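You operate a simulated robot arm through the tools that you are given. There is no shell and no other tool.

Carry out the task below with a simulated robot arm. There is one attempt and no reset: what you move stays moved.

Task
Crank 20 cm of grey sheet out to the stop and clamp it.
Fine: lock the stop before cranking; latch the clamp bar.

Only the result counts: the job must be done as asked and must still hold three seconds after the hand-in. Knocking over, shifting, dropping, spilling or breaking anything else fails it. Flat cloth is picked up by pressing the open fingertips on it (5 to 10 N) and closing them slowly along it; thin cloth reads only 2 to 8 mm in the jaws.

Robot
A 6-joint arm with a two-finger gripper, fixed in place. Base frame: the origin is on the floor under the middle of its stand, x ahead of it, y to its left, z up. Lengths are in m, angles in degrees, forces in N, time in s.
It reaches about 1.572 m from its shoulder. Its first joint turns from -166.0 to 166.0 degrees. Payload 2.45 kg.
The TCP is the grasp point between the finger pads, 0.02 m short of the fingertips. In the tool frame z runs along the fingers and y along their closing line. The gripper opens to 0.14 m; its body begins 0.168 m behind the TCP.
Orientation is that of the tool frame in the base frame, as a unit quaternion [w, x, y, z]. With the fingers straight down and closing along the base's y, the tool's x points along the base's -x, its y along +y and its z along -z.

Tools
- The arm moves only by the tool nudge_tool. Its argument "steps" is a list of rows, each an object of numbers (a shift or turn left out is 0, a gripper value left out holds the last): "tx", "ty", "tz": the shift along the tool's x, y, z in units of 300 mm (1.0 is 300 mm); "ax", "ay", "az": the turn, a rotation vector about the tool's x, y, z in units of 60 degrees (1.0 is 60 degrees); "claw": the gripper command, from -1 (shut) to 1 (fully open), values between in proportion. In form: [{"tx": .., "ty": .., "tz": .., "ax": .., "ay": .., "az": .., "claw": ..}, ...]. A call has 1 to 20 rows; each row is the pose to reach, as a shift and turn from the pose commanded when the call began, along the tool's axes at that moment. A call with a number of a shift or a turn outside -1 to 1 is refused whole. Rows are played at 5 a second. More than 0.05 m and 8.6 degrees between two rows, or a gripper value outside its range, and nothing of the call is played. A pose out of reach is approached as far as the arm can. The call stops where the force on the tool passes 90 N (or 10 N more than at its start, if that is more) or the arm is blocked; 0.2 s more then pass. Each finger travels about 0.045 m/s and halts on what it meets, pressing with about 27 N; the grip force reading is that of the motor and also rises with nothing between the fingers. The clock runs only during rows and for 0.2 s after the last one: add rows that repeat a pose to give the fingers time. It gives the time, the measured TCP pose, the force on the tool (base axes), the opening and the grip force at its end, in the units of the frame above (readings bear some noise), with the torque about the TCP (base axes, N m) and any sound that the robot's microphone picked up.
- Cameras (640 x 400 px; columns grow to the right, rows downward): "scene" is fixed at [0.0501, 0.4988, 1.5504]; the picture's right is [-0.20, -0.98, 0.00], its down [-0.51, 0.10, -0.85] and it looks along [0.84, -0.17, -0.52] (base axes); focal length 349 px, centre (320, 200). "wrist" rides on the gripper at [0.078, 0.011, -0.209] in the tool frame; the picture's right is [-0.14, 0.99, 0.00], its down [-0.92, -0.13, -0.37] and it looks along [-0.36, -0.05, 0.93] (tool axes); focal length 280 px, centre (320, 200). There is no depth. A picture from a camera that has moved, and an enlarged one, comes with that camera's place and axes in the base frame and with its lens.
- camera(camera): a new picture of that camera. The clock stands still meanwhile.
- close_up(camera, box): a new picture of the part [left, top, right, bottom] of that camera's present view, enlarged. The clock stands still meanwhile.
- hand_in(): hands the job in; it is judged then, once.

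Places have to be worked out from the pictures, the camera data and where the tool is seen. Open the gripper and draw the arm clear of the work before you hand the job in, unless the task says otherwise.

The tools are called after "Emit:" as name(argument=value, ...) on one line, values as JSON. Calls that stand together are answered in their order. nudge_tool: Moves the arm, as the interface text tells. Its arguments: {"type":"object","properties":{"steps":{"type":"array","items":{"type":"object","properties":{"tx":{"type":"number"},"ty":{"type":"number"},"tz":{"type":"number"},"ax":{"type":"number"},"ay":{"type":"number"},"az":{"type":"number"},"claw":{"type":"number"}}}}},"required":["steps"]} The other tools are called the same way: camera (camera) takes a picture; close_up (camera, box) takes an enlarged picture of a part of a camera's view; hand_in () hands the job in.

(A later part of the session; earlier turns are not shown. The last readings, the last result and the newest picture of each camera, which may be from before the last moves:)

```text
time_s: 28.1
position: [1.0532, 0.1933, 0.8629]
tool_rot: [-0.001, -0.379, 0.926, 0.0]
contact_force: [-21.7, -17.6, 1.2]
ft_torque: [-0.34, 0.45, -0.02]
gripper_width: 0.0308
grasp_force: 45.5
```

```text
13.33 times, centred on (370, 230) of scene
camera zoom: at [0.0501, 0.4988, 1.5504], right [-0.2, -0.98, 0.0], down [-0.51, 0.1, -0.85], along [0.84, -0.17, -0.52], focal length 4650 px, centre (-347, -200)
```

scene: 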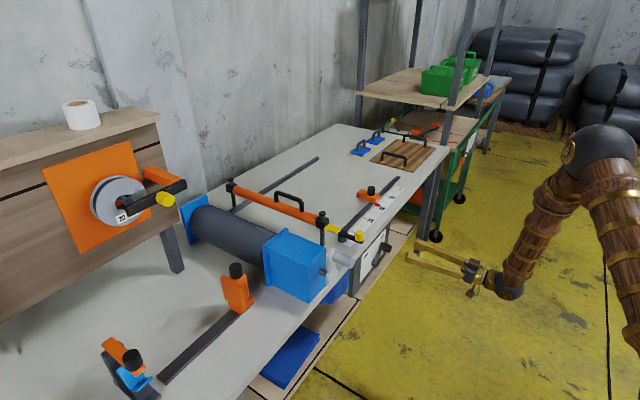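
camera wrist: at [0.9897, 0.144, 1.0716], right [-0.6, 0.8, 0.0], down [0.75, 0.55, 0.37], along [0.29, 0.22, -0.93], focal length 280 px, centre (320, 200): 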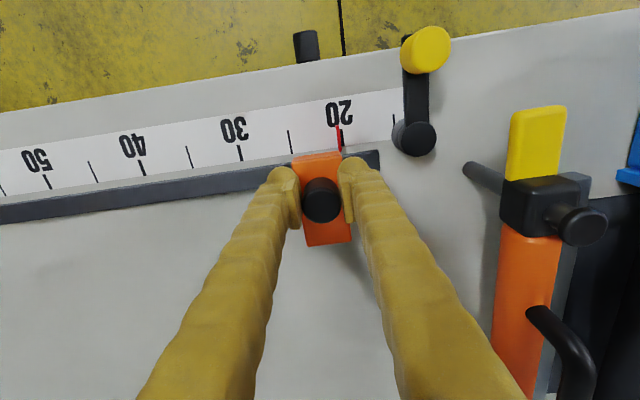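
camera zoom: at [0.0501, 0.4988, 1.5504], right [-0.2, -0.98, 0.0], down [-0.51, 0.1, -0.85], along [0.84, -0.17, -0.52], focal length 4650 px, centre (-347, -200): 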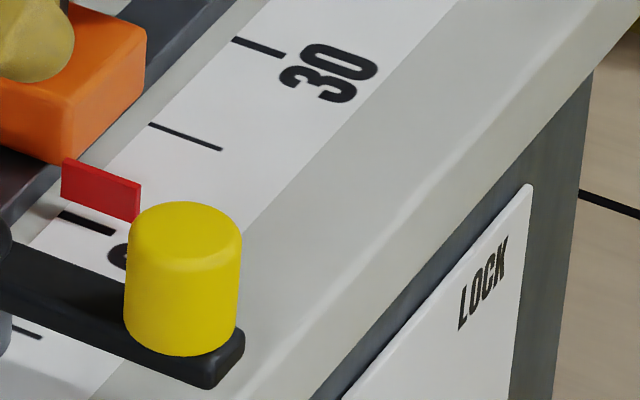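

Pointer reads about 20.3. I nudge 3.5 mm further and ease 1.5 mm off the sideways load.

Emit:
nudge_tool(steps=[{"ty": 0.006, "tx": 0.003}, {"ty": 0.0115, "tx": 0.005}, {"ty": 0.0115, "tx": 0.005}])

Emit:
close_up(camera="wrist", box=[280, 90, 420, 180])

```text
time_s: 28.9
position: [1.0511, 0.1959, 0.8627]
tool_rot: [-0.001, -0.379, 0.925, 0.0]
contact_force: [3.5, 0.4, -15.6]
ft_torque: [0.08, -0.17, -0.03]
gripper_width: 0.0309
grasp_force: 45.4
```

```text
4.44 times, centred on (350, 135) of wrist
camera zoom: at [0.9868, 0.1462, 1.0714], right [-0.6, 0.8, 0.0], down [0.75, 0.55, 0.37], along [0.29, 0.22, -0.93], focal length 1246 px, centre (187, 489)
```

zoom: 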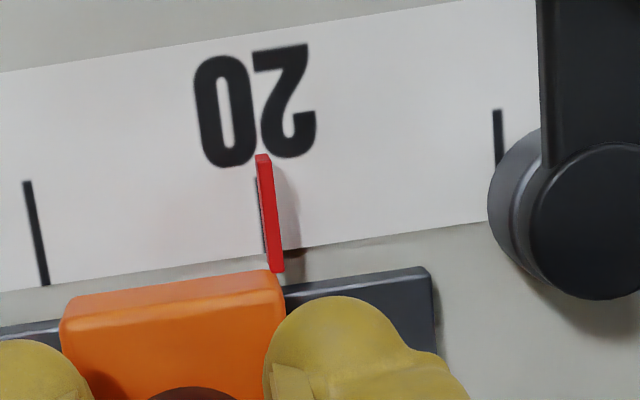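

The pointer now covers the 20 tick, and the TCP travelled 0.200 m. I open the fingers and rise straight up, then re-check the pointer.

Emit:
nudge_tool(steps=[{"claw": -0.3}, {"claw": 0.1}, {"claw": 0.143}, {"claw": 0.143}, {"claw": 0.143, "tz": -0.1}, {"claw": 0.143, "tz": -0.25}, {"claw": 0.143, "tz": -0.4}, {"claw": 0.143, "tz": -0.4}])

Emit:
camera(camera="wrist")

Emit:
close_up(camera="wrist", box=[280, 100, 440, 210])

```text
time_s: 30.7
position: [1.0497, 0.1941, 0.9819]
tool_rot: [-0.002, -0.379, 0.925, 0.001]
contact_force: [-0.5, 0.4, -0.3]
ft_torque: [0.0, 0.02, -0.02]
gripper_width: 0.0801
grasp_force: 0.0
```

```text
taken
camera wrist: at [0.9868, 0.1452, 1.1907], right [-0.6, 0.8, 0.0], down [0.75, 0.55, 0.37], along [0.29, 0.22, -0.93], focal length 280 px, centre (320, 200)
```

wrist: 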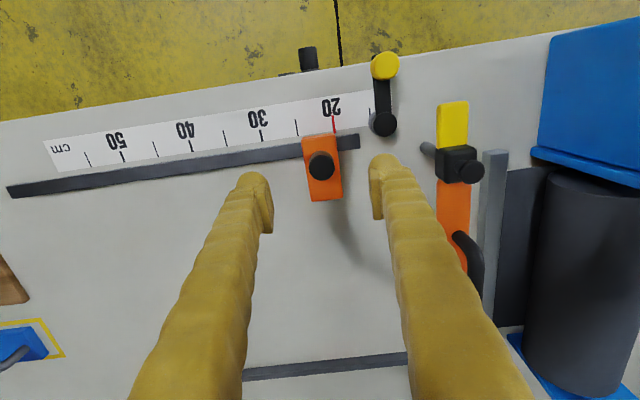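

```text
3.64 times, centred on (360, 155) of wrist
camera zoom: at [0.9868, 0.1452, 1.1907], right [-0.6, 0.8, 0.0], down [0.75, 0.55, 0.37], along [0.29, 0.22, -0.93], focal length 1020 px, centre (174, 364)
```

zoom: 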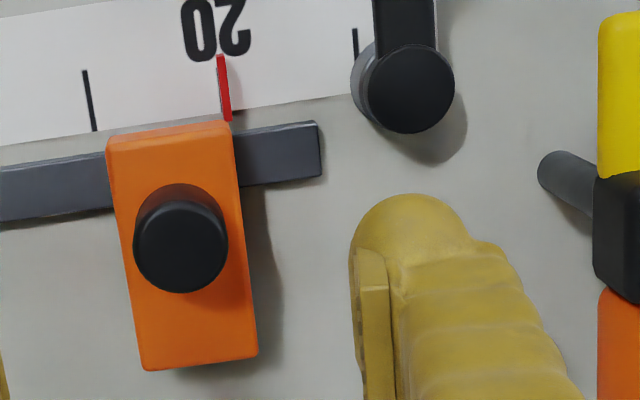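

The stop stays at 20. Now I go back in front of the panel, tilting the tool 60° toward it, to throw the lever from FREE to LOCK.

Emit:
nudge_tool(steps=[{"tx": 0.14}, {"tx": 0.28}, {"tx": 0.42}, {"tx": 0.56}, {"tx": 0.7}, {"tx": 0.85}, {"tx": 0.88, "tz": 0.08, "ay": -0.12}, {"tx": 0.88, "tz": 0.16, "ay": -0.24}, {"tx": 0.88, "tz": 0.25, "ay": -0.36}, {"tx": 0.88, "tz": 0.34, "ay": -0.48}, {"tx": 0.88, "tz": 0.43, "ay": -0.6}, {"tx": 0.88, "tz": 0.52, "ay": -0.72}, {"tx": 0.88, "tz": 0.61, "ay": -0.84}, {"tx": 0.88, "tz": 0.69, "ay": -0.94}, {"tx": 0.88, "tz": 0.773, "ay": -1.0}, {"tx": 0.88, "tz": 0.773, "ay": -1.0}])

Emit:
camera(camera="wrist")

Emit:
camera(camera="scene")

```text
time_s: 34.1
position: [0.8597, 0.0098, 0.7533]
tool_rot: [0.462, -0.328, 0.802, 0.19]
contact_force: [-0.7, 0.0, 0.2]
ft_torque: [0.0, 0.01, 0.02]
gripper_width: 0.08
grasp_force: 0.1
```

```text
taken
camera wrist: at [0.6949, -0.139, 0.7896], right [-0.64, 0.75, 0.12], down [0.19, 0.01, 0.98], along [0.74, 0.66, -0.15], focal length 280 px, centre (320, 200)
```

wrist: 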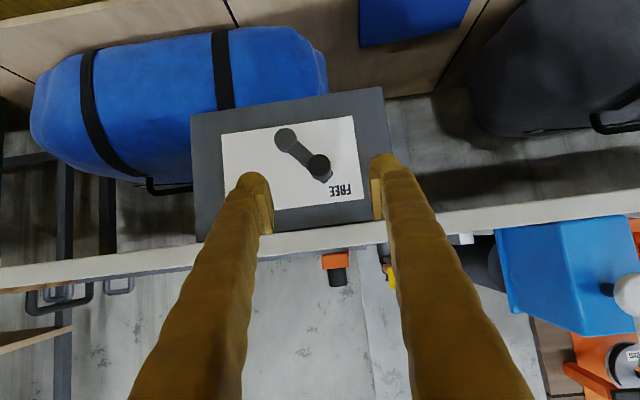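

```text
taken
```

scene: 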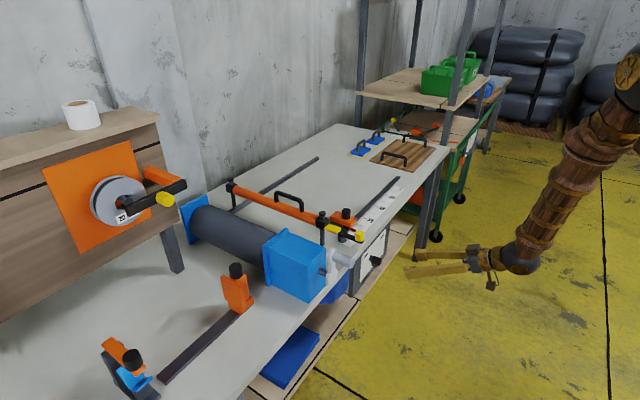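

The knob is seen at U≈0.606, z≈0.688. I close the fingers into a single pusher and place it on the FREE side of the knob (U≈0.55), then look.

Emit:
nudge_tool(steps=[{"ty": 0.08, "tz": 0.1, "claw": -1}, {"ty": 0.17, "tz": 0.2, "tx": -0.01, "claw": -1}, {"ty": 0.17, "tz": 0.317, "tx": -0.018, "claw": -1}, {"ty": 0.17, "tz": 0.317, "tx": -0.018, "claw": -1}, {"ty": 0.17, "tz": 0.317, "tx": -0.018, "claw": -1}])

Emit:
camera(camera="wrist")

```text
time_s: 35.3
position: [0.8861, 0.108, 0.7091]
tool_rot: [0.462, -0.328, 0.802, 0.189]
contact_force: [-0.6, -0.3, 0.1]
ft_torque: [0.03, 0.0, 0.02]
gripper_width: 0.0001
grasp_force: 20.7
```

```text
taken
camera wrist: at [0.7216, -0.0414, 0.747], right [-0.64, 0.75, 0.12], down [0.19, 0.01, 0.98], along [0.74, 0.66, -0.15], focal length 280 px, centre (320, 200)
```

wrist: 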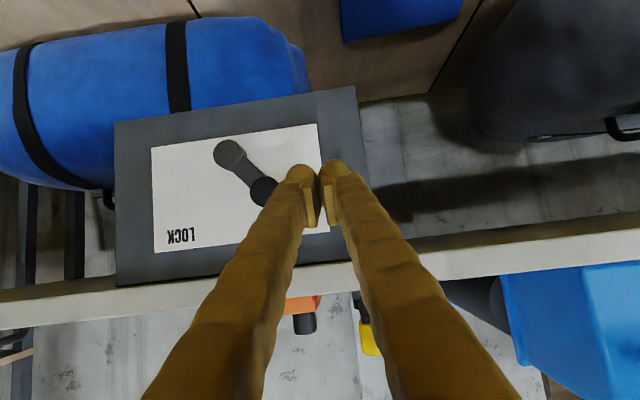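

The closed fingers sit just on the FREE side. I shift clear, advance beside the knob, and sweep 12 cm toward LOCK until it hits its stop.

Emit:
nudge_tool(steps=[{"ty": 0.05}, {"ty": 0.05, "tx": -0.03, "tz": 0.08}, {"ty": 0.05, "tx": -0.061, "tz": 0.165}, {"ty": 0.0, "tx": -0.061, "tz": 0.165}, {"ty": -0.04, "tx": -0.061, "tz": 0.165}, {"ty": -0.08, "tx": -0.061, "tz": 0.165}, {"ty": -0.12, "tx": -0.061, "tz": 0.165}, {"ty": -0.16, "tx": -0.061, "tz": 0.165}, {"ty": -0.2, "tx": -0.061, "tz": 0.165}, {"ty": -0.24, "tx": -0.058, "tz": 0.167}, {"ty": -0.27, "tx": -0.055, "tz": 0.168}, {"ty": -0.3, "tx": -0.05, "tz": 0.17}, {"ty": -0.32, "tx": -0.047, "tz": 0.173}, {"ty": -0.34, "tx": -0.047, "tz": 0.173}, {"ty": -0.36, "tx": -0.047, "tz": 0.173}])

Emit:
camera(camera="wrist")

Emit:
close_up(camera="scene", box=[330, 190, 430, 270])

```text
time_s: 38.6
position: [0.995, 0.0714, 0.6944]
tool_rot: [0.461, -0.331, 0.801, 0.193]
contact_force: [-17.1, 13.7, 9.2]
ft_torque: [-0.25, -0.01, -0.34]
gripper_width: 0.0
grasp_force: 26.5
stopped in row 15: the force on the tool passed its limit at 94 N (the readings are from after the stop); the commanded pose is now the measured one
```

```text
taken
camera wrist: at [0.8311, -0.0795, 0.7318], right [-0.65, 0.75, 0.12], down [0.19, 0.01, 0.98], along [0.73, 0.66, -0.15], focal length 280 px, centre (320, 200)
```

wrist: 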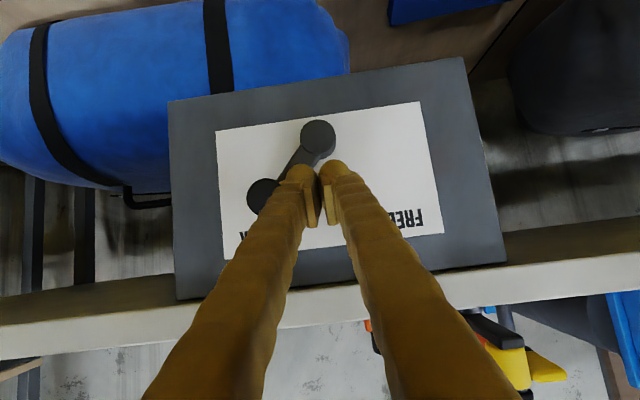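

```text
5.00 times, centred on (380, 230) of scene
camera zoom: at [0.0501, 0.4988, 1.5504], right [-0.2, -0.98, 0.0], down [-0.51, 0.1, -0.85], along [0.84, -0.17, -0.52], focal length 1744 px, centre (20, 50)
```

zoom: 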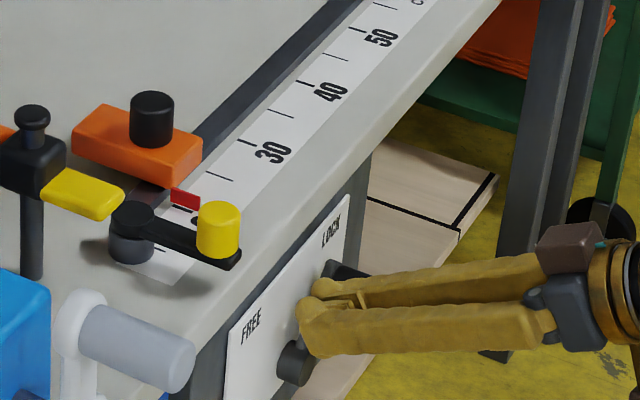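

The lever is against the LOCK end. I back off sideways, withdraw, and verify the lever stays there.

Emit:
nudge_tool(steps=[{"ty": 0.02}, {"ty": 0.04}, {"ty": 0.04, "tz": -0.12}, {"ty": 0.04, "tz": -0.25}, {"ty": 0.04, "tz": -0.4}, {"ty": 0.04, "tz": -0.4}])

Emit:
camera(camera="wrist")

Emit:
close_up(camera="scene", box=[330, 190, 430, 270])

```text
time_s: 40.0
position: [0.9137, 0.0055, 0.7551]
tool_rot: [0.46, -0.331, 0.801, 0.192]
contact_force: [-0.4, 0.7, -0.1]
ft_torque: [-0.01, 0.04, -0.01]
gripper_width: 0.0001
grasp_force: 27.0
```

```text
taken
camera wrist: at [0.7492, -0.1447, 0.7925], right [-0.65, 0.75, 0.12], down [0.19, 0.01, 0.98], along [0.73, 0.66, -0.15], focal length 280 px, centre (320, 200)
```

wrist: 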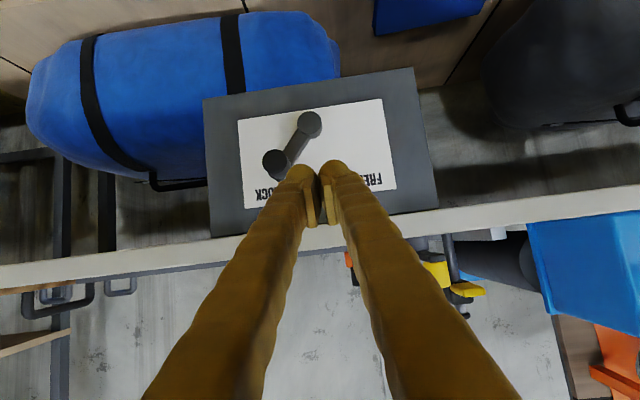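

```text
5.00 times, centred on (380, 230) of scene
camera zoom: at [0.0501, 0.4988, 1.5504], right [-0.2, -0.98, 0.0], down [-0.51, 0.1, -0.85], along [0.84, -0.17, -0.52], focal length 1744 px, centre (20, 50)
```

zoom: 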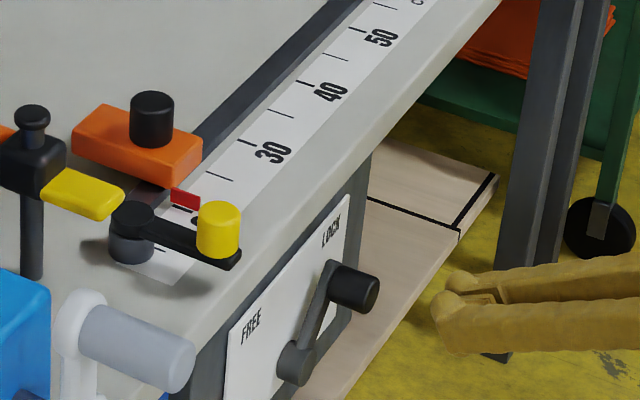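

LOCK is confirmed (lever back at its original place) with the stop at 20. Now I rise and travel to the crank with the tool at 45°, opening the fingers.

Emit:
nudge_tool(steps=[{"tx": -0.085, "ty": 0.05, "tz": -0.1, "ay": 0.03, "claw": 0}, {"tx": -0.17, "ty": 0.11, "tz": -0.2, "ay": 0.06}, {"tx": -0.255, "ty": 0.17, "tz": -0.29, "ay": 0.09}, {"tx": -0.34, "ty": 0.23, "tz": -0.39, "ay": 0.12}, {"tx": -0.425, "ty": 0.3, "tz": -0.48, "ay": 0.15}, {"tx": -0.51, "ty": 0.37, "tz": -0.58, "ay": 0.18}, {"tx": -0.6, "ty": 0.44, "tz": -0.68, "ay": 0.22}, {"tx": -0.685, "ty": 0.5, "tz": -0.78, "ay": 0.25}, {"tx": -0.685, "ty": 0.5, "tz": -0.78, "ay": 0.25}])

Emit:
nudge_tool(steps=[{"ty": 0.14}, {"ty": 0.28}, {"ty": 0.42}, {"ty": 0.56}, {"ty": 0.7}, {"ty": 0.7}])

Emit:
camera(camera="wrist")

```text
time_s: 42.0
position: [0.7349, 0.0416, 1.0492]
tool_rot: [0.352, -0.353, 0.854, 0.147]
contact_force: [0.4, -0.3, 0.8]
ft_torque: [0.01, 0.02, 0.01]
gripper_width: 0.07
grasp_force: 0.0
```

```text
time_s: 43.4
position: [0.5879, 0.1902, 1.0513]
tool_rot: [0.352, -0.353, 0.854, 0.147]
contact_force: [-0.7, 0.2, 0.5]
ft_torque: [-0.01, -0.03, 0.05]
gripper_width: 0.0699
grasp_force: 0.1
```

```text
taken
camera wrist: at [0.4355, 0.0526, 1.1446], right [-0.63, 0.77, 0.1], down [0.37, 0.18, 0.91], along [0.68, 0.61, -0.4], focal length 280 px, centre (320, 200)
```

wrist: 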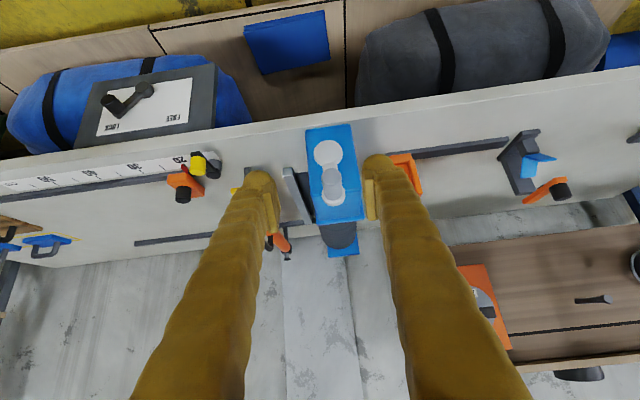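

Emit:
close_up(camera="wrist", box=[270, 110, 390, 250])

Emit:
close_up(camera="scene", box=[260, 220, 380, 310])

```text
2.86 times, centred on (330, 180) of wrist
camera zoom: at [0.4355, 0.0526, 1.1446], right [-0.63, 0.77, 0.1], down [0.37, 0.18, 0.91], along [0.68, 0.61, -0.4], focal length 801 px, centre (291, 257)
```

zoom: 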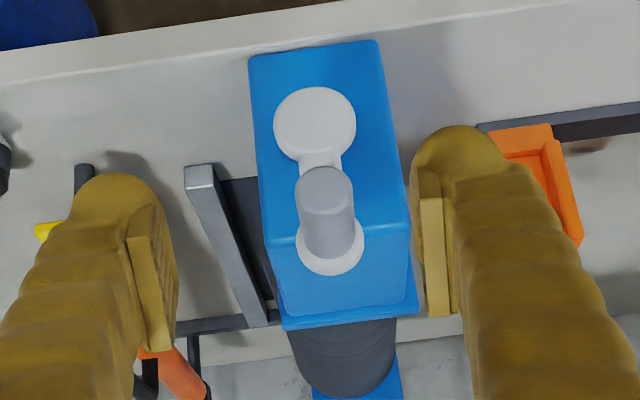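

```text
4.44 times, centred on (320, 265) of scene
camera zoom: at [0.0501, 0.4988, 1.5504], right [-0.2, -0.98, 0.0], down [-0.51, 0.1, -0.85], along [0.84, -0.17, -0.52], focal length 1550 px, centre (320, -89)
```

zoom: 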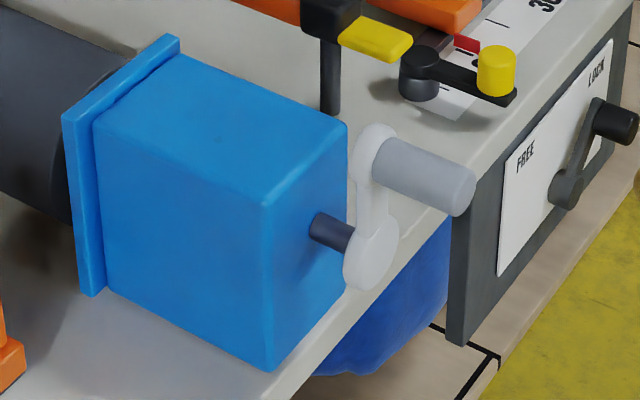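

Hub at about U=0.270, z=0.886; handle axis at z≈0.963, V from 0.68 to 0.74. I advance with open fingers so they straddle the handle at V≈0.705.

Emit:
nudge_tool(steps=[{"tx": -0.03, "ty": 0.037, "tz": 0.12}, {"tx": -0.06, "ty": 0.037, "tz": 0.24}, {"tx": -0.1, "ty": 0.037, "tz": 0.36}, {"tx": -0.13, "ty": 0.037, "tz": 0.47}, {"tx": -0.158, "ty": 0.037, "tz": 0.573}, {"tx": -0.158, "ty": 0.037, "tz": 0.573}])

Emit:
camera(camera="wrist")

Emit:
close_up(camera="scene", box=[260, 200, 420, 310])

```text
time_s: 44.8
position: [0.6912, 0.3051, 0.9624]
tool_rot: [0.352, -0.352, 0.855, 0.147]
contact_force: [-0.4, -0.5, 0.4]
ft_torque: [-0.02, 0.0, -0.01]
gripper_width: 0.07
grasp_force: 0.1
```

```text
taken
camera wrist: at [0.5391, 0.168, 1.0558], right [-0.63, 0.77, 0.1], down [0.37, 0.18, 0.91], along [0.68, 0.61, -0.4], focal length 280 px, centre (320, 200)
```

wrist: 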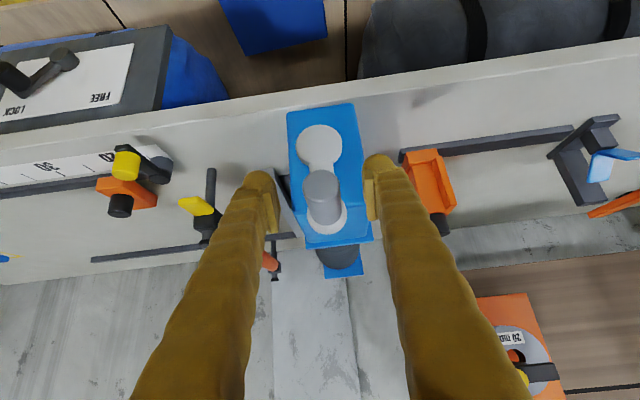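

```text
3.64 times, centred on (340, 255) of scene
camera zoom: at [0.0501, 0.4988, 1.5504], right [-0.2, -0.98, 0.0], down [-0.51, 0.1, -0.85], along [0.84, -0.17, -0.52], focal length 1268 px, centre (247, 0)
```

zoom: 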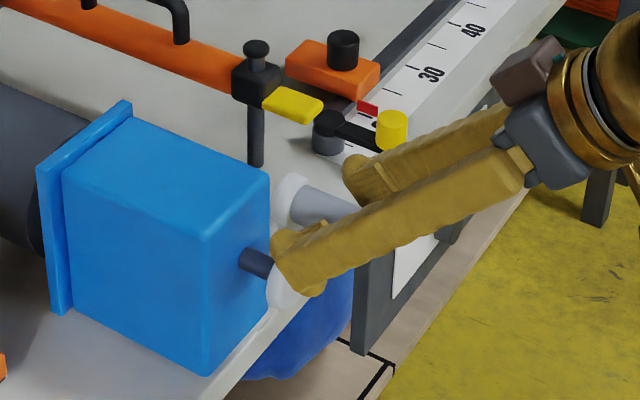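

The handle lies right at the grasp point. I close on it.

Emit:
nudge_tool(steps=[{"ty": 0.009, "claw": -0.3}, {"ty": 0.009, "claw": -0.7}, {"ty": 0.009, "claw": -1}, {"ty": 0.009, "claw": -1}, {"ty": 0.009, "claw": -1}])

Emit:
camera(camera="wrist")

```text
time_s: 46.0
position: [0.6902, 0.3083, 0.9642]
tool_rot: [0.353, -0.352, 0.854, 0.147]
contact_force: [10.2, -6.1, -3.1]
ft_torque: [-0.03, 0.03, -0.18]
gripper_width: 0.0266
grasp_force: 45.0
```

```text
taken
camera wrist: at [0.5373, 0.1699, 1.0565], right [-0.63, 0.77, 0.1], down [0.37, 0.18, 0.91], along [0.68, 0.61, -0.4], focal length 280 px, centre (320, 200)
```

wrist: 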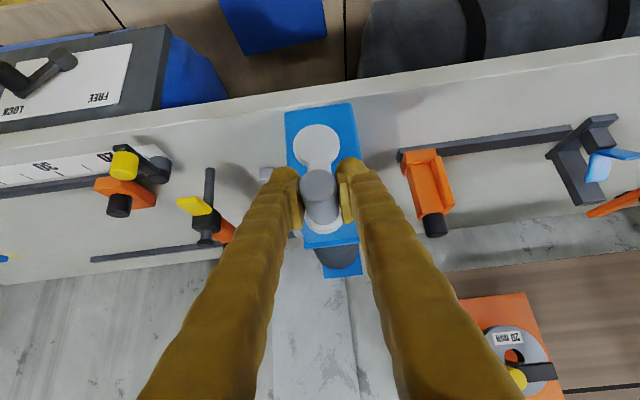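

Gripped (0.027 m). I test the direction with a 30° turn counter-clockwise as seen from the front (handle toward the roll side), then check the batten.

Emit:
nudge_tool(steps=[{"ty": 0.0447, "tx": 0.0028, "tz": 0.0028}, {"ty": 0.0878, "tx": 0.0109, "tz": 0.0109}, {"ty": 0.128, "tx": 0.0243, "tz": 0.0243}, {"ty": 0.128, "tx": 0.0243, "tz": 0.0243}])

Emit:
camera(camera="wrist")

Emit:
close_up(camera="scene", box=[180, 160, 380, 300])

```text
time_s: 46.4
position: [0.6887, 0.3097, 0.9644]
tool_rot: [0.354, -0.348, 0.857, 0.143]
contact_force: [24.8, -21.8, -2.2]
ft_torque: [-0.29, -0.04, -0.52]
gripper_width: 0.0267
grasp_force: 44.7
stopped in row 1: the force on the tool passed its limit at 98 N (the readings are from after the stop); the commanded pose is now the measured one
```

```text
taken
camera wrist: at [0.5348, 0.1727, 1.0569], right [-0.62, 0.78, 0.1], down [0.37, 0.18, 0.91], along [0.69, 0.6, -0.4], focal length 280 px, centre (320, 200)
```

wrist: 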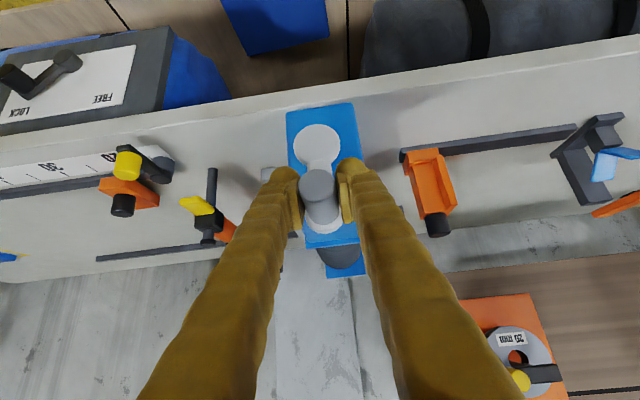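

```text
2.86 times, centred on (280, 230) of scene
camera zoom: at [0.0501, 0.4988, 1.5504], right [-0.2, -0.98, 0.0], down [-0.51, 0.1, -0.85], along [0.84, -0.17, -0.52], focal length 996 px, centre (434, 114)
```

zoom: 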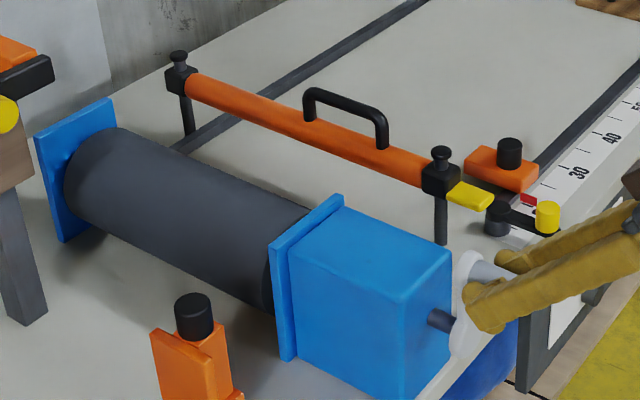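

That direction is blocked (the crank is at its start end), so it must turn the other way. I turn 30° clockwise and check the batten.

Emit:
nudge_tool(steps=[{"ty": -0.026, "tx": 0.0008, "tz": 0.0008}, {"ty": -0.0513, "tx": 0.0028, "tz": 0.0028}, {"ty": -0.0945, "tx": 0.0109, "tz": 0.0109}, {"ty": -0.135, "tx": 0.0243, "tz": 0.0243}, {"ty": -0.135, "tx": 0.0243, "tz": 0.0243}])

Emit:
camera(camera="wrist")

Emit:
close_up(camera="scene", box=[180, 160, 380, 300])

```text
time_s: 47.6
position: [0.7155, 0.2813, 0.951]
tool_rot: [0.353, -0.349, 0.856, 0.144]
contact_force: [6.9, 26.2, -18.7]
ft_torque: [0.05, 0.08, 0.21]
gripper_width: 0.0261
grasp_force: 44.8
```

```text
taken
camera wrist: at [0.5624, 0.1444, 1.0445], right [-0.62, 0.78, 0.1], down [0.37, 0.18, 0.91], along [0.69, 0.6, -0.4], focal length 280 px, centre (320, 200)
```

wrist: 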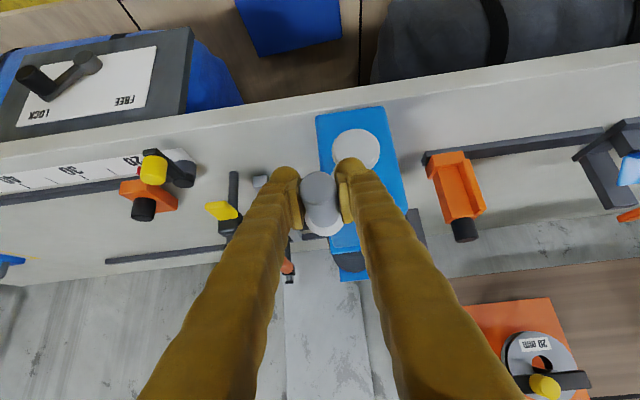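

```text
2.86 times, centred on (280, 230) of scene
camera zoom: at [0.0501, 0.4988, 1.5504], right [-0.2, -0.98, 0.0], down [-0.51, 0.1, -0.85], along [0.84, -0.17, -0.52], focal length 996 px, centre (434, 114)
```

zoom: 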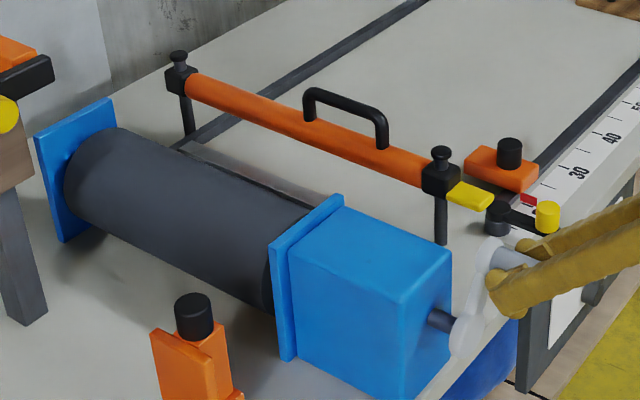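

Clockwise works: the handle turned 30° and dark sheet is emerging. I continue round to about 60° following a circle centred at U=0.2705, z=0.886, radius 0.0745.

Emit:
nudge_tool(steps=[{"ty": -0.016, "tx": 0.013, "tz": 0.013}, {"ty": -0.033, "tx": 0.0259, "tz": 0.0259}, {"ty": -0.049, "tx": 0.036, "tz": 0.036}, {"ty": -0.0637, "tx": 0.0476, "tz": 0.0476}, {"ty": -0.077, "tx": 0.06, "tz": 0.06}, {"ty": -0.0883, "tx": 0.0726, "tz": 0.0726}, {"ty": -0.0883, "tx": 0.0726, "tz": 0.0726}])

Emit:
camera(camera="wrist")

Emit:
close_up(camera="scene", box=[180, 160, 380, 300])

```text
time_s: 49.2
position: [0.7348, 0.2623, 0.9215]
tool_rot: [0.353, -0.35, 0.856, 0.145]
contact_force: [-19.8, 8.7, -13.0]
ft_torque: [0.08, -0.13, 1.08]
gripper_width: 0.0243
grasp_force: 44.9
```

```text
taken
camera wrist: at [0.5804, 0.1261, 1.0151], right [-0.62, 0.78, 0.1], down [0.37, 0.18, 0.91], along [0.69, 0.6, -0.4], focal length 280 px, centre (320, 200)
```

wrist: 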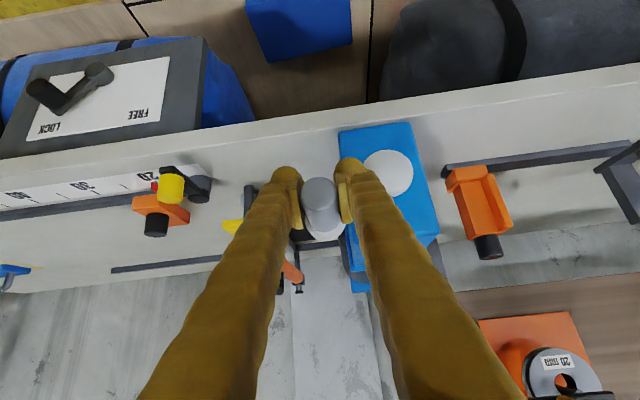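

```text
2.86 times, centred on (280, 230) of scene
camera zoom: at [0.0501, 0.4988, 1.5504], right [-0.2, -0.98, 0.0], down [-0.51, 0.1, -0.85], along [0.84, -0.17, -0.52], focal length 996 px, centre (434, 114)
```

zoom: 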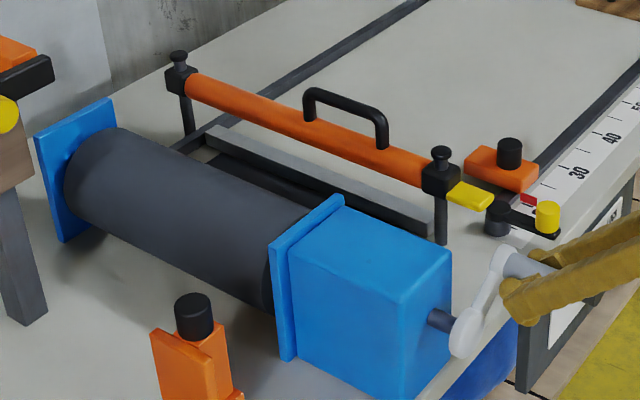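

At 60° the batten has moved up to the clamp bar; tangential load is only a few N, but I feel inward radial load, so I tighten the radius to 0.072 and go on to 90°.

Emit:
nudge_tool(steps=[{"ty": -0.006, "tx": 0.015, "tz": 0.015}, {"ty": -0.0107, "tx": 0.0299, "tz": 0.0299}, {"ty": -0.017, "tx": 0.044, "tz": 0.044}, {"ty": -0.0213, "tx": 0.0585, "tz": 0.0585}, {"ty": -0.024, "tx": 0.073, "tz": 0.073}, {"ty": -0.025, "tx": 0.0879, "tz": 0.0879}, {"ty": -0.025, "tx": 0.0879, "tz": 0.0879}])

Emit:
camera(camera="wrist")

Emit:
close_up(camera="scene", box=[180, 160, 380, 300])

```text
time_s: 50.8
position: [0.7432, 0.2556, 0.8857]
tool_rot: [0.354, -0.348, 0.856, 0.143]
contact_force: [70.2, -22.0, 3.9]
ft_torque: [0.18, 0.73, 1.84]
gripper_width: 0.0242
grasp_force: 44.2
```

```text
taken
camera wrist: at [0.5878, 0.1193, 0.9782], right [-0.62, 0.78, 0.1], down [0.37, 0.18, 0.91], along [0.69, 0.6, -0.4], focal length 280 px, centre (320, 200)
```

wrist: 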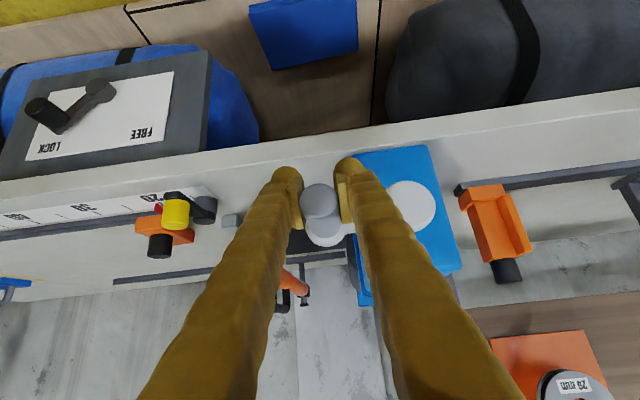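

```text
2.86 times, centred on (280, 230) of scene
camera zoom: at [0.0501, 0.4988, 1.5504], right [-0.2, -0.98, 0.0], down [-0.51, 0.1, -0.85], along [0.84, -0.17, -0.52], focal length 996 px, centre (434, 114)
```

zoom: 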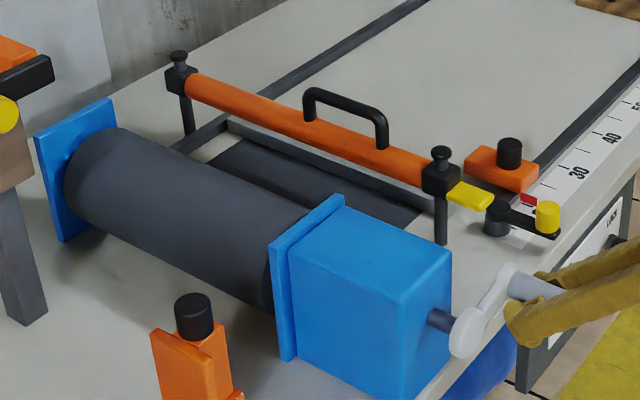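

The pads have slipped about 9 mm below the handle's axis and there is 65 N of radial load. I loosen, re-centre on the handle (U≈0.3455, z≈0.895), and re-grip.

Emit:
nudge_tool(steps=[{"claw": -0.35}, {"claw": -0.35}, {"ty": -0.01, "tx": -0.0106, "tz": -0.0106, "claw": -0.35}, {"ty": -0.01, "tx": -0.0212, "tz": -0.0212, "claw": -0.35}, {"ty": -0.01, "tx": -0.0212, "tz": -0.0212, "claw": -0.35}])

Emit:
close_up(camera="wrist", box=[250, 130, 450, 270])

```text
time_s: 52.0
position: [0.742, 0.254, 0.895]
tool_rot: [0.354, -0.348, 0.856, 0.144]
contact_force: [0.4, -0.2, -0.4]
ft_torque: [-0.03, -0.01, -0.01]
gripper_width: 0.0455
grasp_force: 0.1
```

```text
2.86 times, centred on (350, 200) of wrist
camera zoom: at [0.5884, 0.1178, 0.9869], right [-0.62, 0.78, 0.1], down [0.37, 0.18, 0.91], along [0.69, 0.6, -0.4], focal length 801 px, centre (234, 200)
```

zoom: 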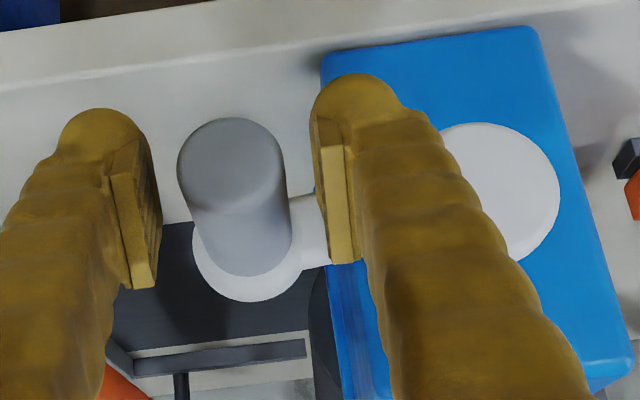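

Handle is now centred between the pads at about 84° of turn. I re-grip and crank on to about 113°, with a refit circle (centre U=0.2685, z=0.8855, R=0.0775).

Emit:
nudge_tool(steps=[{"claw": -1}, {"claw": -1}, {"claw": -1}, {"claw": -1}, {"ty": -0.001, "tx": 0.012, "tz": 0.012}, {"ty": -0.0017, "tx": 0.024, "tz": 0.024}, {"ty": 0.0, "tx": 0.036, "tz": 0.036}, {"ty": 0.001, "tx": 0.0478, "tz": 0.0478}, {"ty": 0.004, "tx": 0.059, "tz": 0.059}, {"ty": 0.007, "tx": 0.0698, "tz": 0.0698}, {"ty": 0.012, "tx": 0.082, "tz": 0.082}, {"ty": 0.019, "tx": 0.0938, "tz": 0.0938}, {"ty": 0.019, "tx": 0.0938, "tz": 0.0938}])

Emit:
camera(camera="wrist")

Emit:
close_up(camera="scene", box=[180, 160, 380, 300])

```text
time_s: 54.8
position: [0.7387, 0.2571, 0.8546]
tool_rot: [0.353, -0.348, 0.857, 0.143]
contact_force: [24.2, 0.0, -7.4]
ft_torque: [0.01, 0.13, 1.39]
gripper_width: 0.0244
grasp_force: 44.9
```

```text
taken
camera wrist: at [0.5843, 0.1217, 0.9478], right [-0.62, 0.78, 0.1], down [0.37, 0.18, 0.91], along [0.69, 0.6, -0.4], focal length 280 px, centre (320, 200)
```

wrist: 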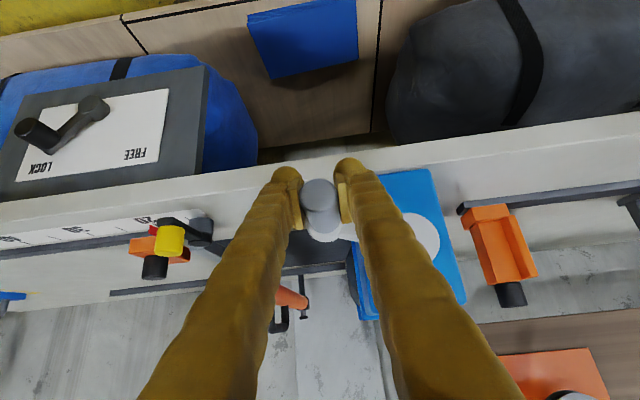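

```text
2.86 times, centred on (280, 230) of scene
camera zoom: at [0.0501, 0.4988, 1.5504], right [-0.2, -0.98, 0.0], down [-0.51, 0.1, -0.85], along [0.84, -0.17, -0.52], focal length 996 px, centre (434, 114)
```

zoom: 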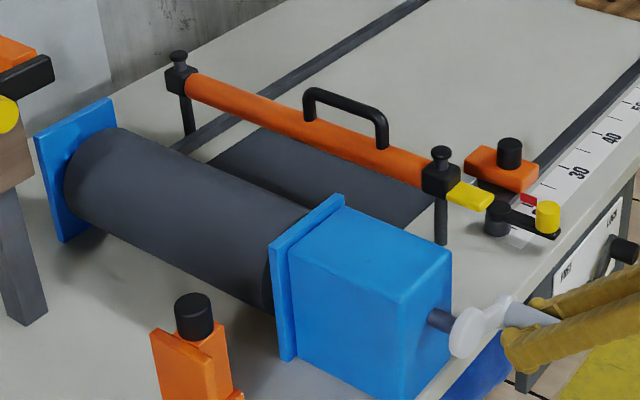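

The crank is near 105–110° and the sheet has advanced further. I continue to about 135°.

Emit:
nudge_tool(steps=[{"ty": 0.007, "tx": 0.01, "tz": 0.01}, {"ty": 0.014, "tx": 0.0198, "tz": 0.0198}, {"ty": 0.024, "tx": 0.03, "tz": 0.03}, {"ty": 0.034, "tx": 0.041, "tz": 0.041}, {"ty": 0.044, "tx": 0.05, "tz": 0.05}, {"ty": 0.055, "tx": 0.0577, "tz": 0.0577}, {"ty": 0.055, "tx": 0.0577, "tz": 0.0577}])

Emit:
camera(camera="wrist")

Emit:
close_up(camera="scene", box=[180, 160, 380, 300])

```text
time_s: 55.7
position: [0.7357, 0.2601, 0.8446]
tool_rot: [0.356, -0.346, 0.857, 0.141]
contact_force: [3.0, -10.3, 1.7]
ft_torque: [0.19, 0.2, 1.8]
gripper_width: 0.024
grasp_force: 45.2
stopped in row 4: the force on the tool passed its limit at 102 N (the readings are from after the stop); the commanded pose is now the measured one
```

```text
taken
camera wrist: at [0.5805, 0.1254, 0.9365], right [-0.62, 0.78, 0.09], down [0.37, 0.18, 0.91], along [0.7, 0.6, -0.4], focal length 280 px, centre (320, 200)
```

wrist: 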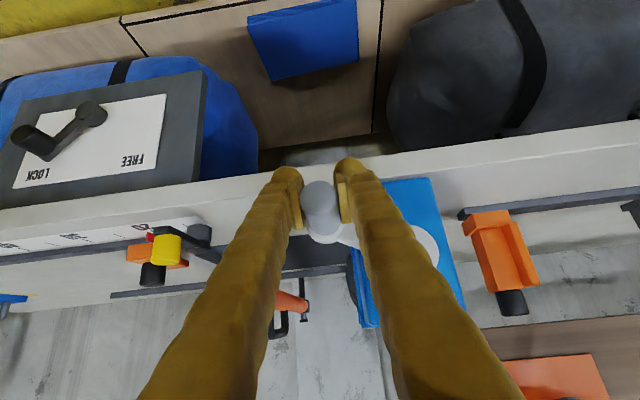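

```text
2.86 times, centred on (280, 230) of scene
camera zoom: at [0.0501, 0.4988, 1.5504], right [-0.2, -0.98, 0.0], down [-0.51, 0.1, -0.85], along [0.84, -0.17, -0.52], focal length 996 px, centre (434, 114)
```

zoom: 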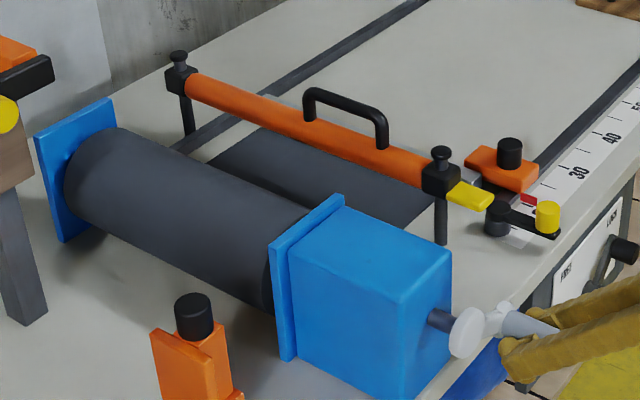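

Force rose sharply; I check whether the batten has met the stop.

Emit:
close_up(camera="scene", box=[250, 180, 380, 260])

Emit:
close_up(camera="wrist", box=[100, 180, 460, 340])

```text
4.92 times, centred on (315, 220) of scene
camera zoom: at [0.0501, 0.4988, 1.5504], right [-0.2, -0.98, 0.0], down [-0.51, 0.1, -0.85], along [0.84, -0.17, -0.52], focal length 1717 px, centre (345, 102)
```

zoom: 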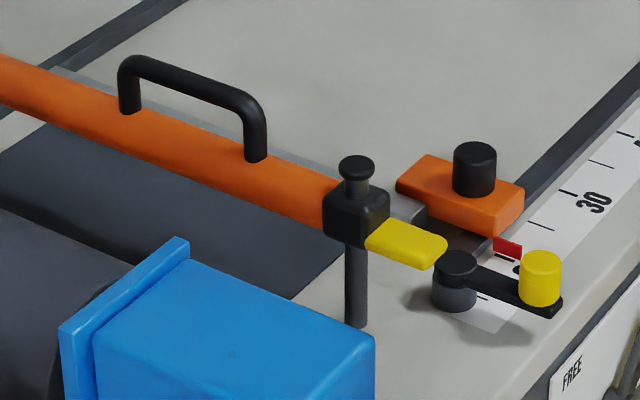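

```text
1.78 times, centred on (280, 260) of wrist
camera zoom: at [0.5805, 0.1254, 0.9365], right [-0.62, 0.78, 0.09], down [0.37, 0.18, 0.91], along [0.7, 0.6, -0.4], focal length 498 px, centre (391, 93)
```

zoom: 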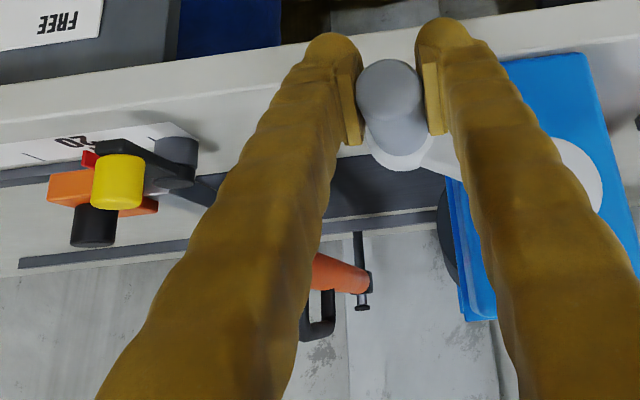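

Emit:
close_up(camera="scene", box=[320, 205, 370, 240])

```text
11.43 times, centred on (345, 222) of scene
camera zoom: at [0.0501, 0.4988, 1.5504], right [-0.2, -0.98, 0.0], down [-0.51, 0.1, -0.85], along [0.84, -0.17, -0.52], focal length 3986 px, centre (34, -57)
```

zoom: 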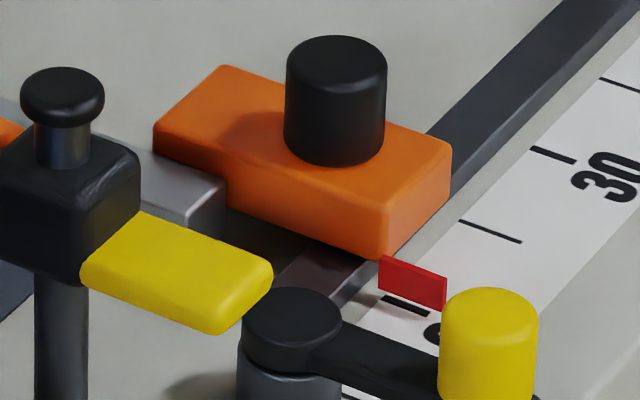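

The batten appears to abut the stop. To be sure, I release the handle, withdraw, and move to look at the stop face edge-on.

Emit:
nudge_tool(steps=[{"claw": -0.4}, {"claw": 0}, {"claw": 0}, {"tz": -0.12, "claw": 0}, {"tz": -0.28, "claw": 0}, {"tz": -0.44, "claw": 0}, {"tz": -0.6, "claw": 0}, {"tz": -0.6, "claw": 0}])

Emit:
nudge_tool(steps=[{"ty": -0.14, "tx": -0.06, "tz": -0.03}, {"ty": -0.28, "tx": -0.12, "tz": -0.06}, {"ty": -0.42, "tx": -0.18, "tz": -0.09}, {"ty": -0.56, "tx": -0.24, "tz": -0.12}, {"ty": -0.7, "tx": -0.3, "tz": -0.15}, {"ty": -0.8, "tx": -0.36, "tz": -0.15}, {"ty": -0.8, "tx": -0.36, "tz": -0.15}])

Emit:
camera(camera="wrist")

```text
time_s: 57.5
position: [0.644, 0.1722, 0.9716]
tool_rot: [0.356, -0.346, 0.857, 0.142]
contact_force: [-0.5, 0.5, -1.0]
ft_torque: [0.02, -0.02, -0.02]
gripper_width: 0.07
grasp_force: 0.1
```

```text
time_s: 59.1
position: [0.8403, 0.0337, 1.0792]
tool_rot: [0.356, -0.346, 0.856, 0.142]
contact_force: [0.1, -0.3, 0.2]
ft_torque: [0.07, -0.02, -0.03]
gripper_width: 0.0698
grasp_force: 0.0
```

```text
taken
camera wrist: at [0.6853, -0.1017, 1.1717], right [-0.62, 0.78, 0.09], down [0.37, 0.18, 0.91], along [0.7, 0.6, -0.4], focal length 280 px, centre (320, 200)
```

wrist: 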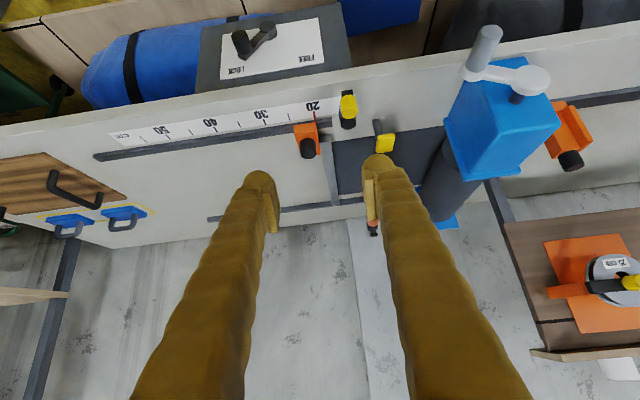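

Emit:
close_up(camera="wrist", box=[270, 80, 410, 220])

Emit:
close_up(camera="wrist", box=[285, 90, 345, 170])

```text
2.86 times, centred on (340, 150) of wrist
camera zoom: at [0.6853, -0.1017, 1.1717], right [-0.62, 0.78, 0.09], down [0.37, 0.18, 0.91], along [0.7, 0.6, -0.4], focal length 801 px, centre (263, 343)
```

zoom: 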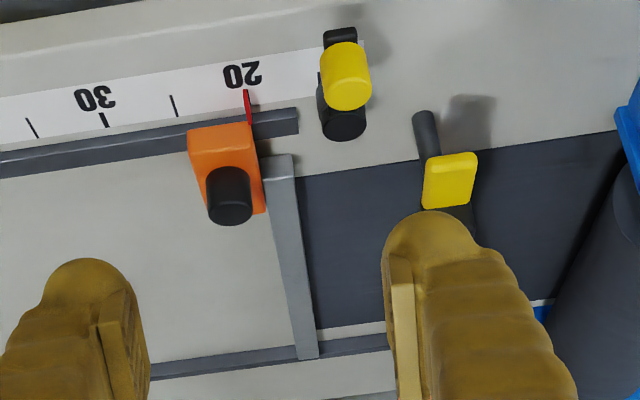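

```text
5.00 times, centred on (315, 130) of wrist
camera zoom: at [0.6853, -0.1017, 1.1717], right [-0.62, 0.78, 0.09], down [0.37, 0.18, 0.91], along [0.7, 0.6, -0.4], focal length 1402 px, centre (345, 550)
```

zoom: 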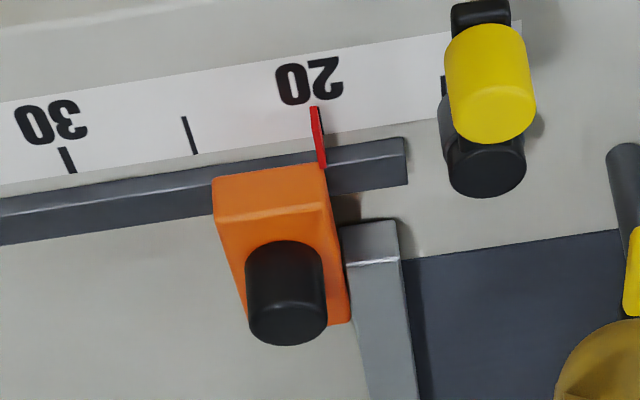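

The batten is hard against the stop with the pointer at 20. Next is the clamp bar: I turn the tool vertical and move above the bar to locate its handle.

Emit:
nudge_tool(steps=[{"tx": -0.077, "ty": 0.046, "tz": 0.03, "ay": 0.094}, {"tx": -0.153, "ty": 0.092, "tz": 0.059, "ay": 0.1875}, {"tx": -0.23, "ty": 0.138, "tz": 0.089, "ay": 0.281}, {"tx": -0.307, "ty": 0.184, "tz": 0.118, "ay": 0.375}, {"tx": -0.383, "ty": 0.23, "tz": 0.148, "ay": 0.469}, {"tx": -0.46, "ty": 0.275, "tz": 0.177, "ay": 0.5625}, {"tx": -0.537, "ty": 0.321, "tz": 0.207, "ay": 0.656}, {"tx": -0.613, "ty": 0.367, "tz": 0.236, "ay": 0.75}, {"tx": -0.613, "ty": 0.367, "tz": 0.236, "ay": 0.75}])

Emit:
camera(camera="wrist")

Emit:
close_up(camera="scene", box=[180, 140, 400, 290])

```text
time_s: 61.1
position: [0.8957, 0.2366, 1.1596]
tool_rot: [0.001, -0.374, 0.928, -0.001]
contact_force: [0.1, 0.0, 0.3]
ft_torque: [0.0, 0.0, 0.02]
gripper_width: 0.07
grasp_force: 0.1
```

```text
taken
camera wrist: at [0.8296, 0.1889, 1.3683], right [-0.59, 0.81, 0.0], down [0.75, 0.55, 0.37], along [0.3, 0.21, -0.93], focal length 280 px, centre (320, 200)
```

wrist: 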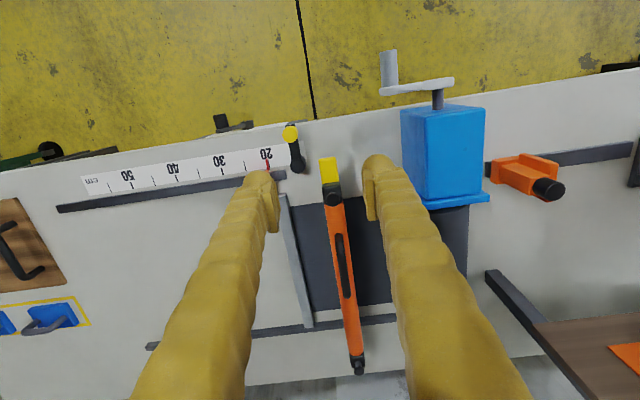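

```text
2.67 times, centred on (290, 215) of scene
camera zoom: at [0.0501, 0.4988, 1.5504], right [-0.2, -0.98, 0.0], down [-0.51, 0.1, -0.85], along [0.84, -0.17, -0.52], focal length 930 px, centre (400, 160)
```

zoom: 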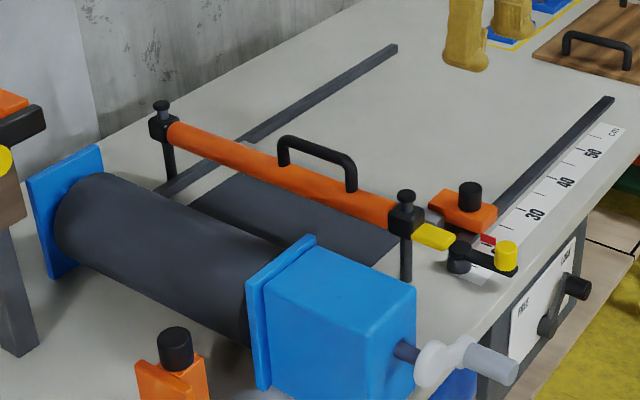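

Handle centre is at about U=0.461, V=1.017, z≈0.94. I move over it and come down part way to check alignment.

Emit:
nudge_tool(steps=[{"tx": -0.147, "ty": 0.006, "tz": 0.05, "az": -0.009}, {"tx": -0.293, "ty": 0.012, "tz": 0.1, "az": -0.018}, {"tx": -0.44, "ty": 0.018, "tz": 0.15, "az": -0.018}, {"tx": -0.587, "ty": 0.025, "tz": 0.2, "az": -0.018}, {"tx": -0.733, "ty": 0.031, "tz": 0.25, "az": -0.018}, {"tx": -0.733, "ty": 0.031, "tz": 0.4, "az": -0.018}, {"tx": -0.733, "ty": 0.031, "tz": 0.53, "az": -0.018}, {"tx": -0.733, "ty": 0.031, "tz": 0.53, "az": -0.018}])

Emit:
camera(camera="wrist")

Emit:
close_up(camera="scene", box=[220, 140, 360, 250])

```text
time_s: 62.9
position: [1.0474, 0.3922, 0.9987]
tool_rot: [0.001, -0.382, 0.924, -0.001]
contact_force: [0.5, 0.1, -0.5]
ft_torque: [0.0, -0.01, -0.03]
gripper_width: 0.0699
grasp_force: 0.0
```

```text
taken
camera wrist: at [0.9828, 0.3433, 1.2071], right [-0.6, 0.8, 0.0], down [0.74, 0.56, 0.37], along [0.3, 0.22, -0.93], focal length 280 px, centre (320, 200)
```

wrist: 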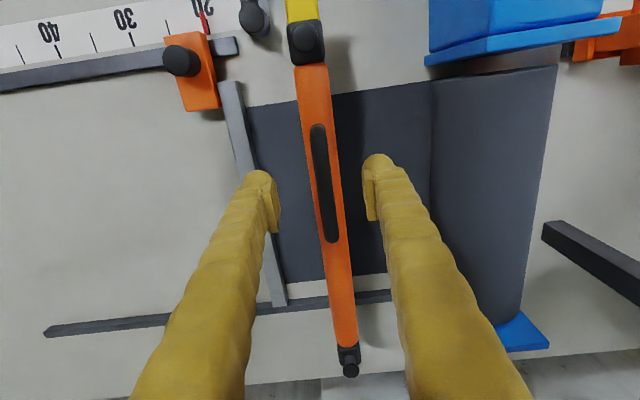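

```text
3.64 times, centred on (290, 195) of scene
camera zoom: at [0.0501, 0.4988, 1.5504], right [-0.2, -0.98, 0.0], down [-0.51, 0.1, -0.85], along [0.84, -0.17, -0.52], focal length 1268 px, centre (429, 218)
```

zoom: 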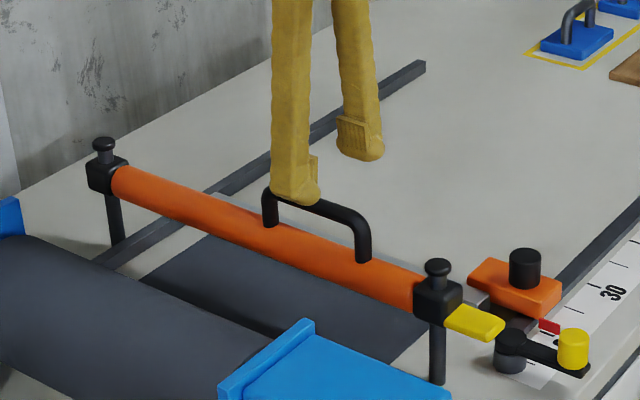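

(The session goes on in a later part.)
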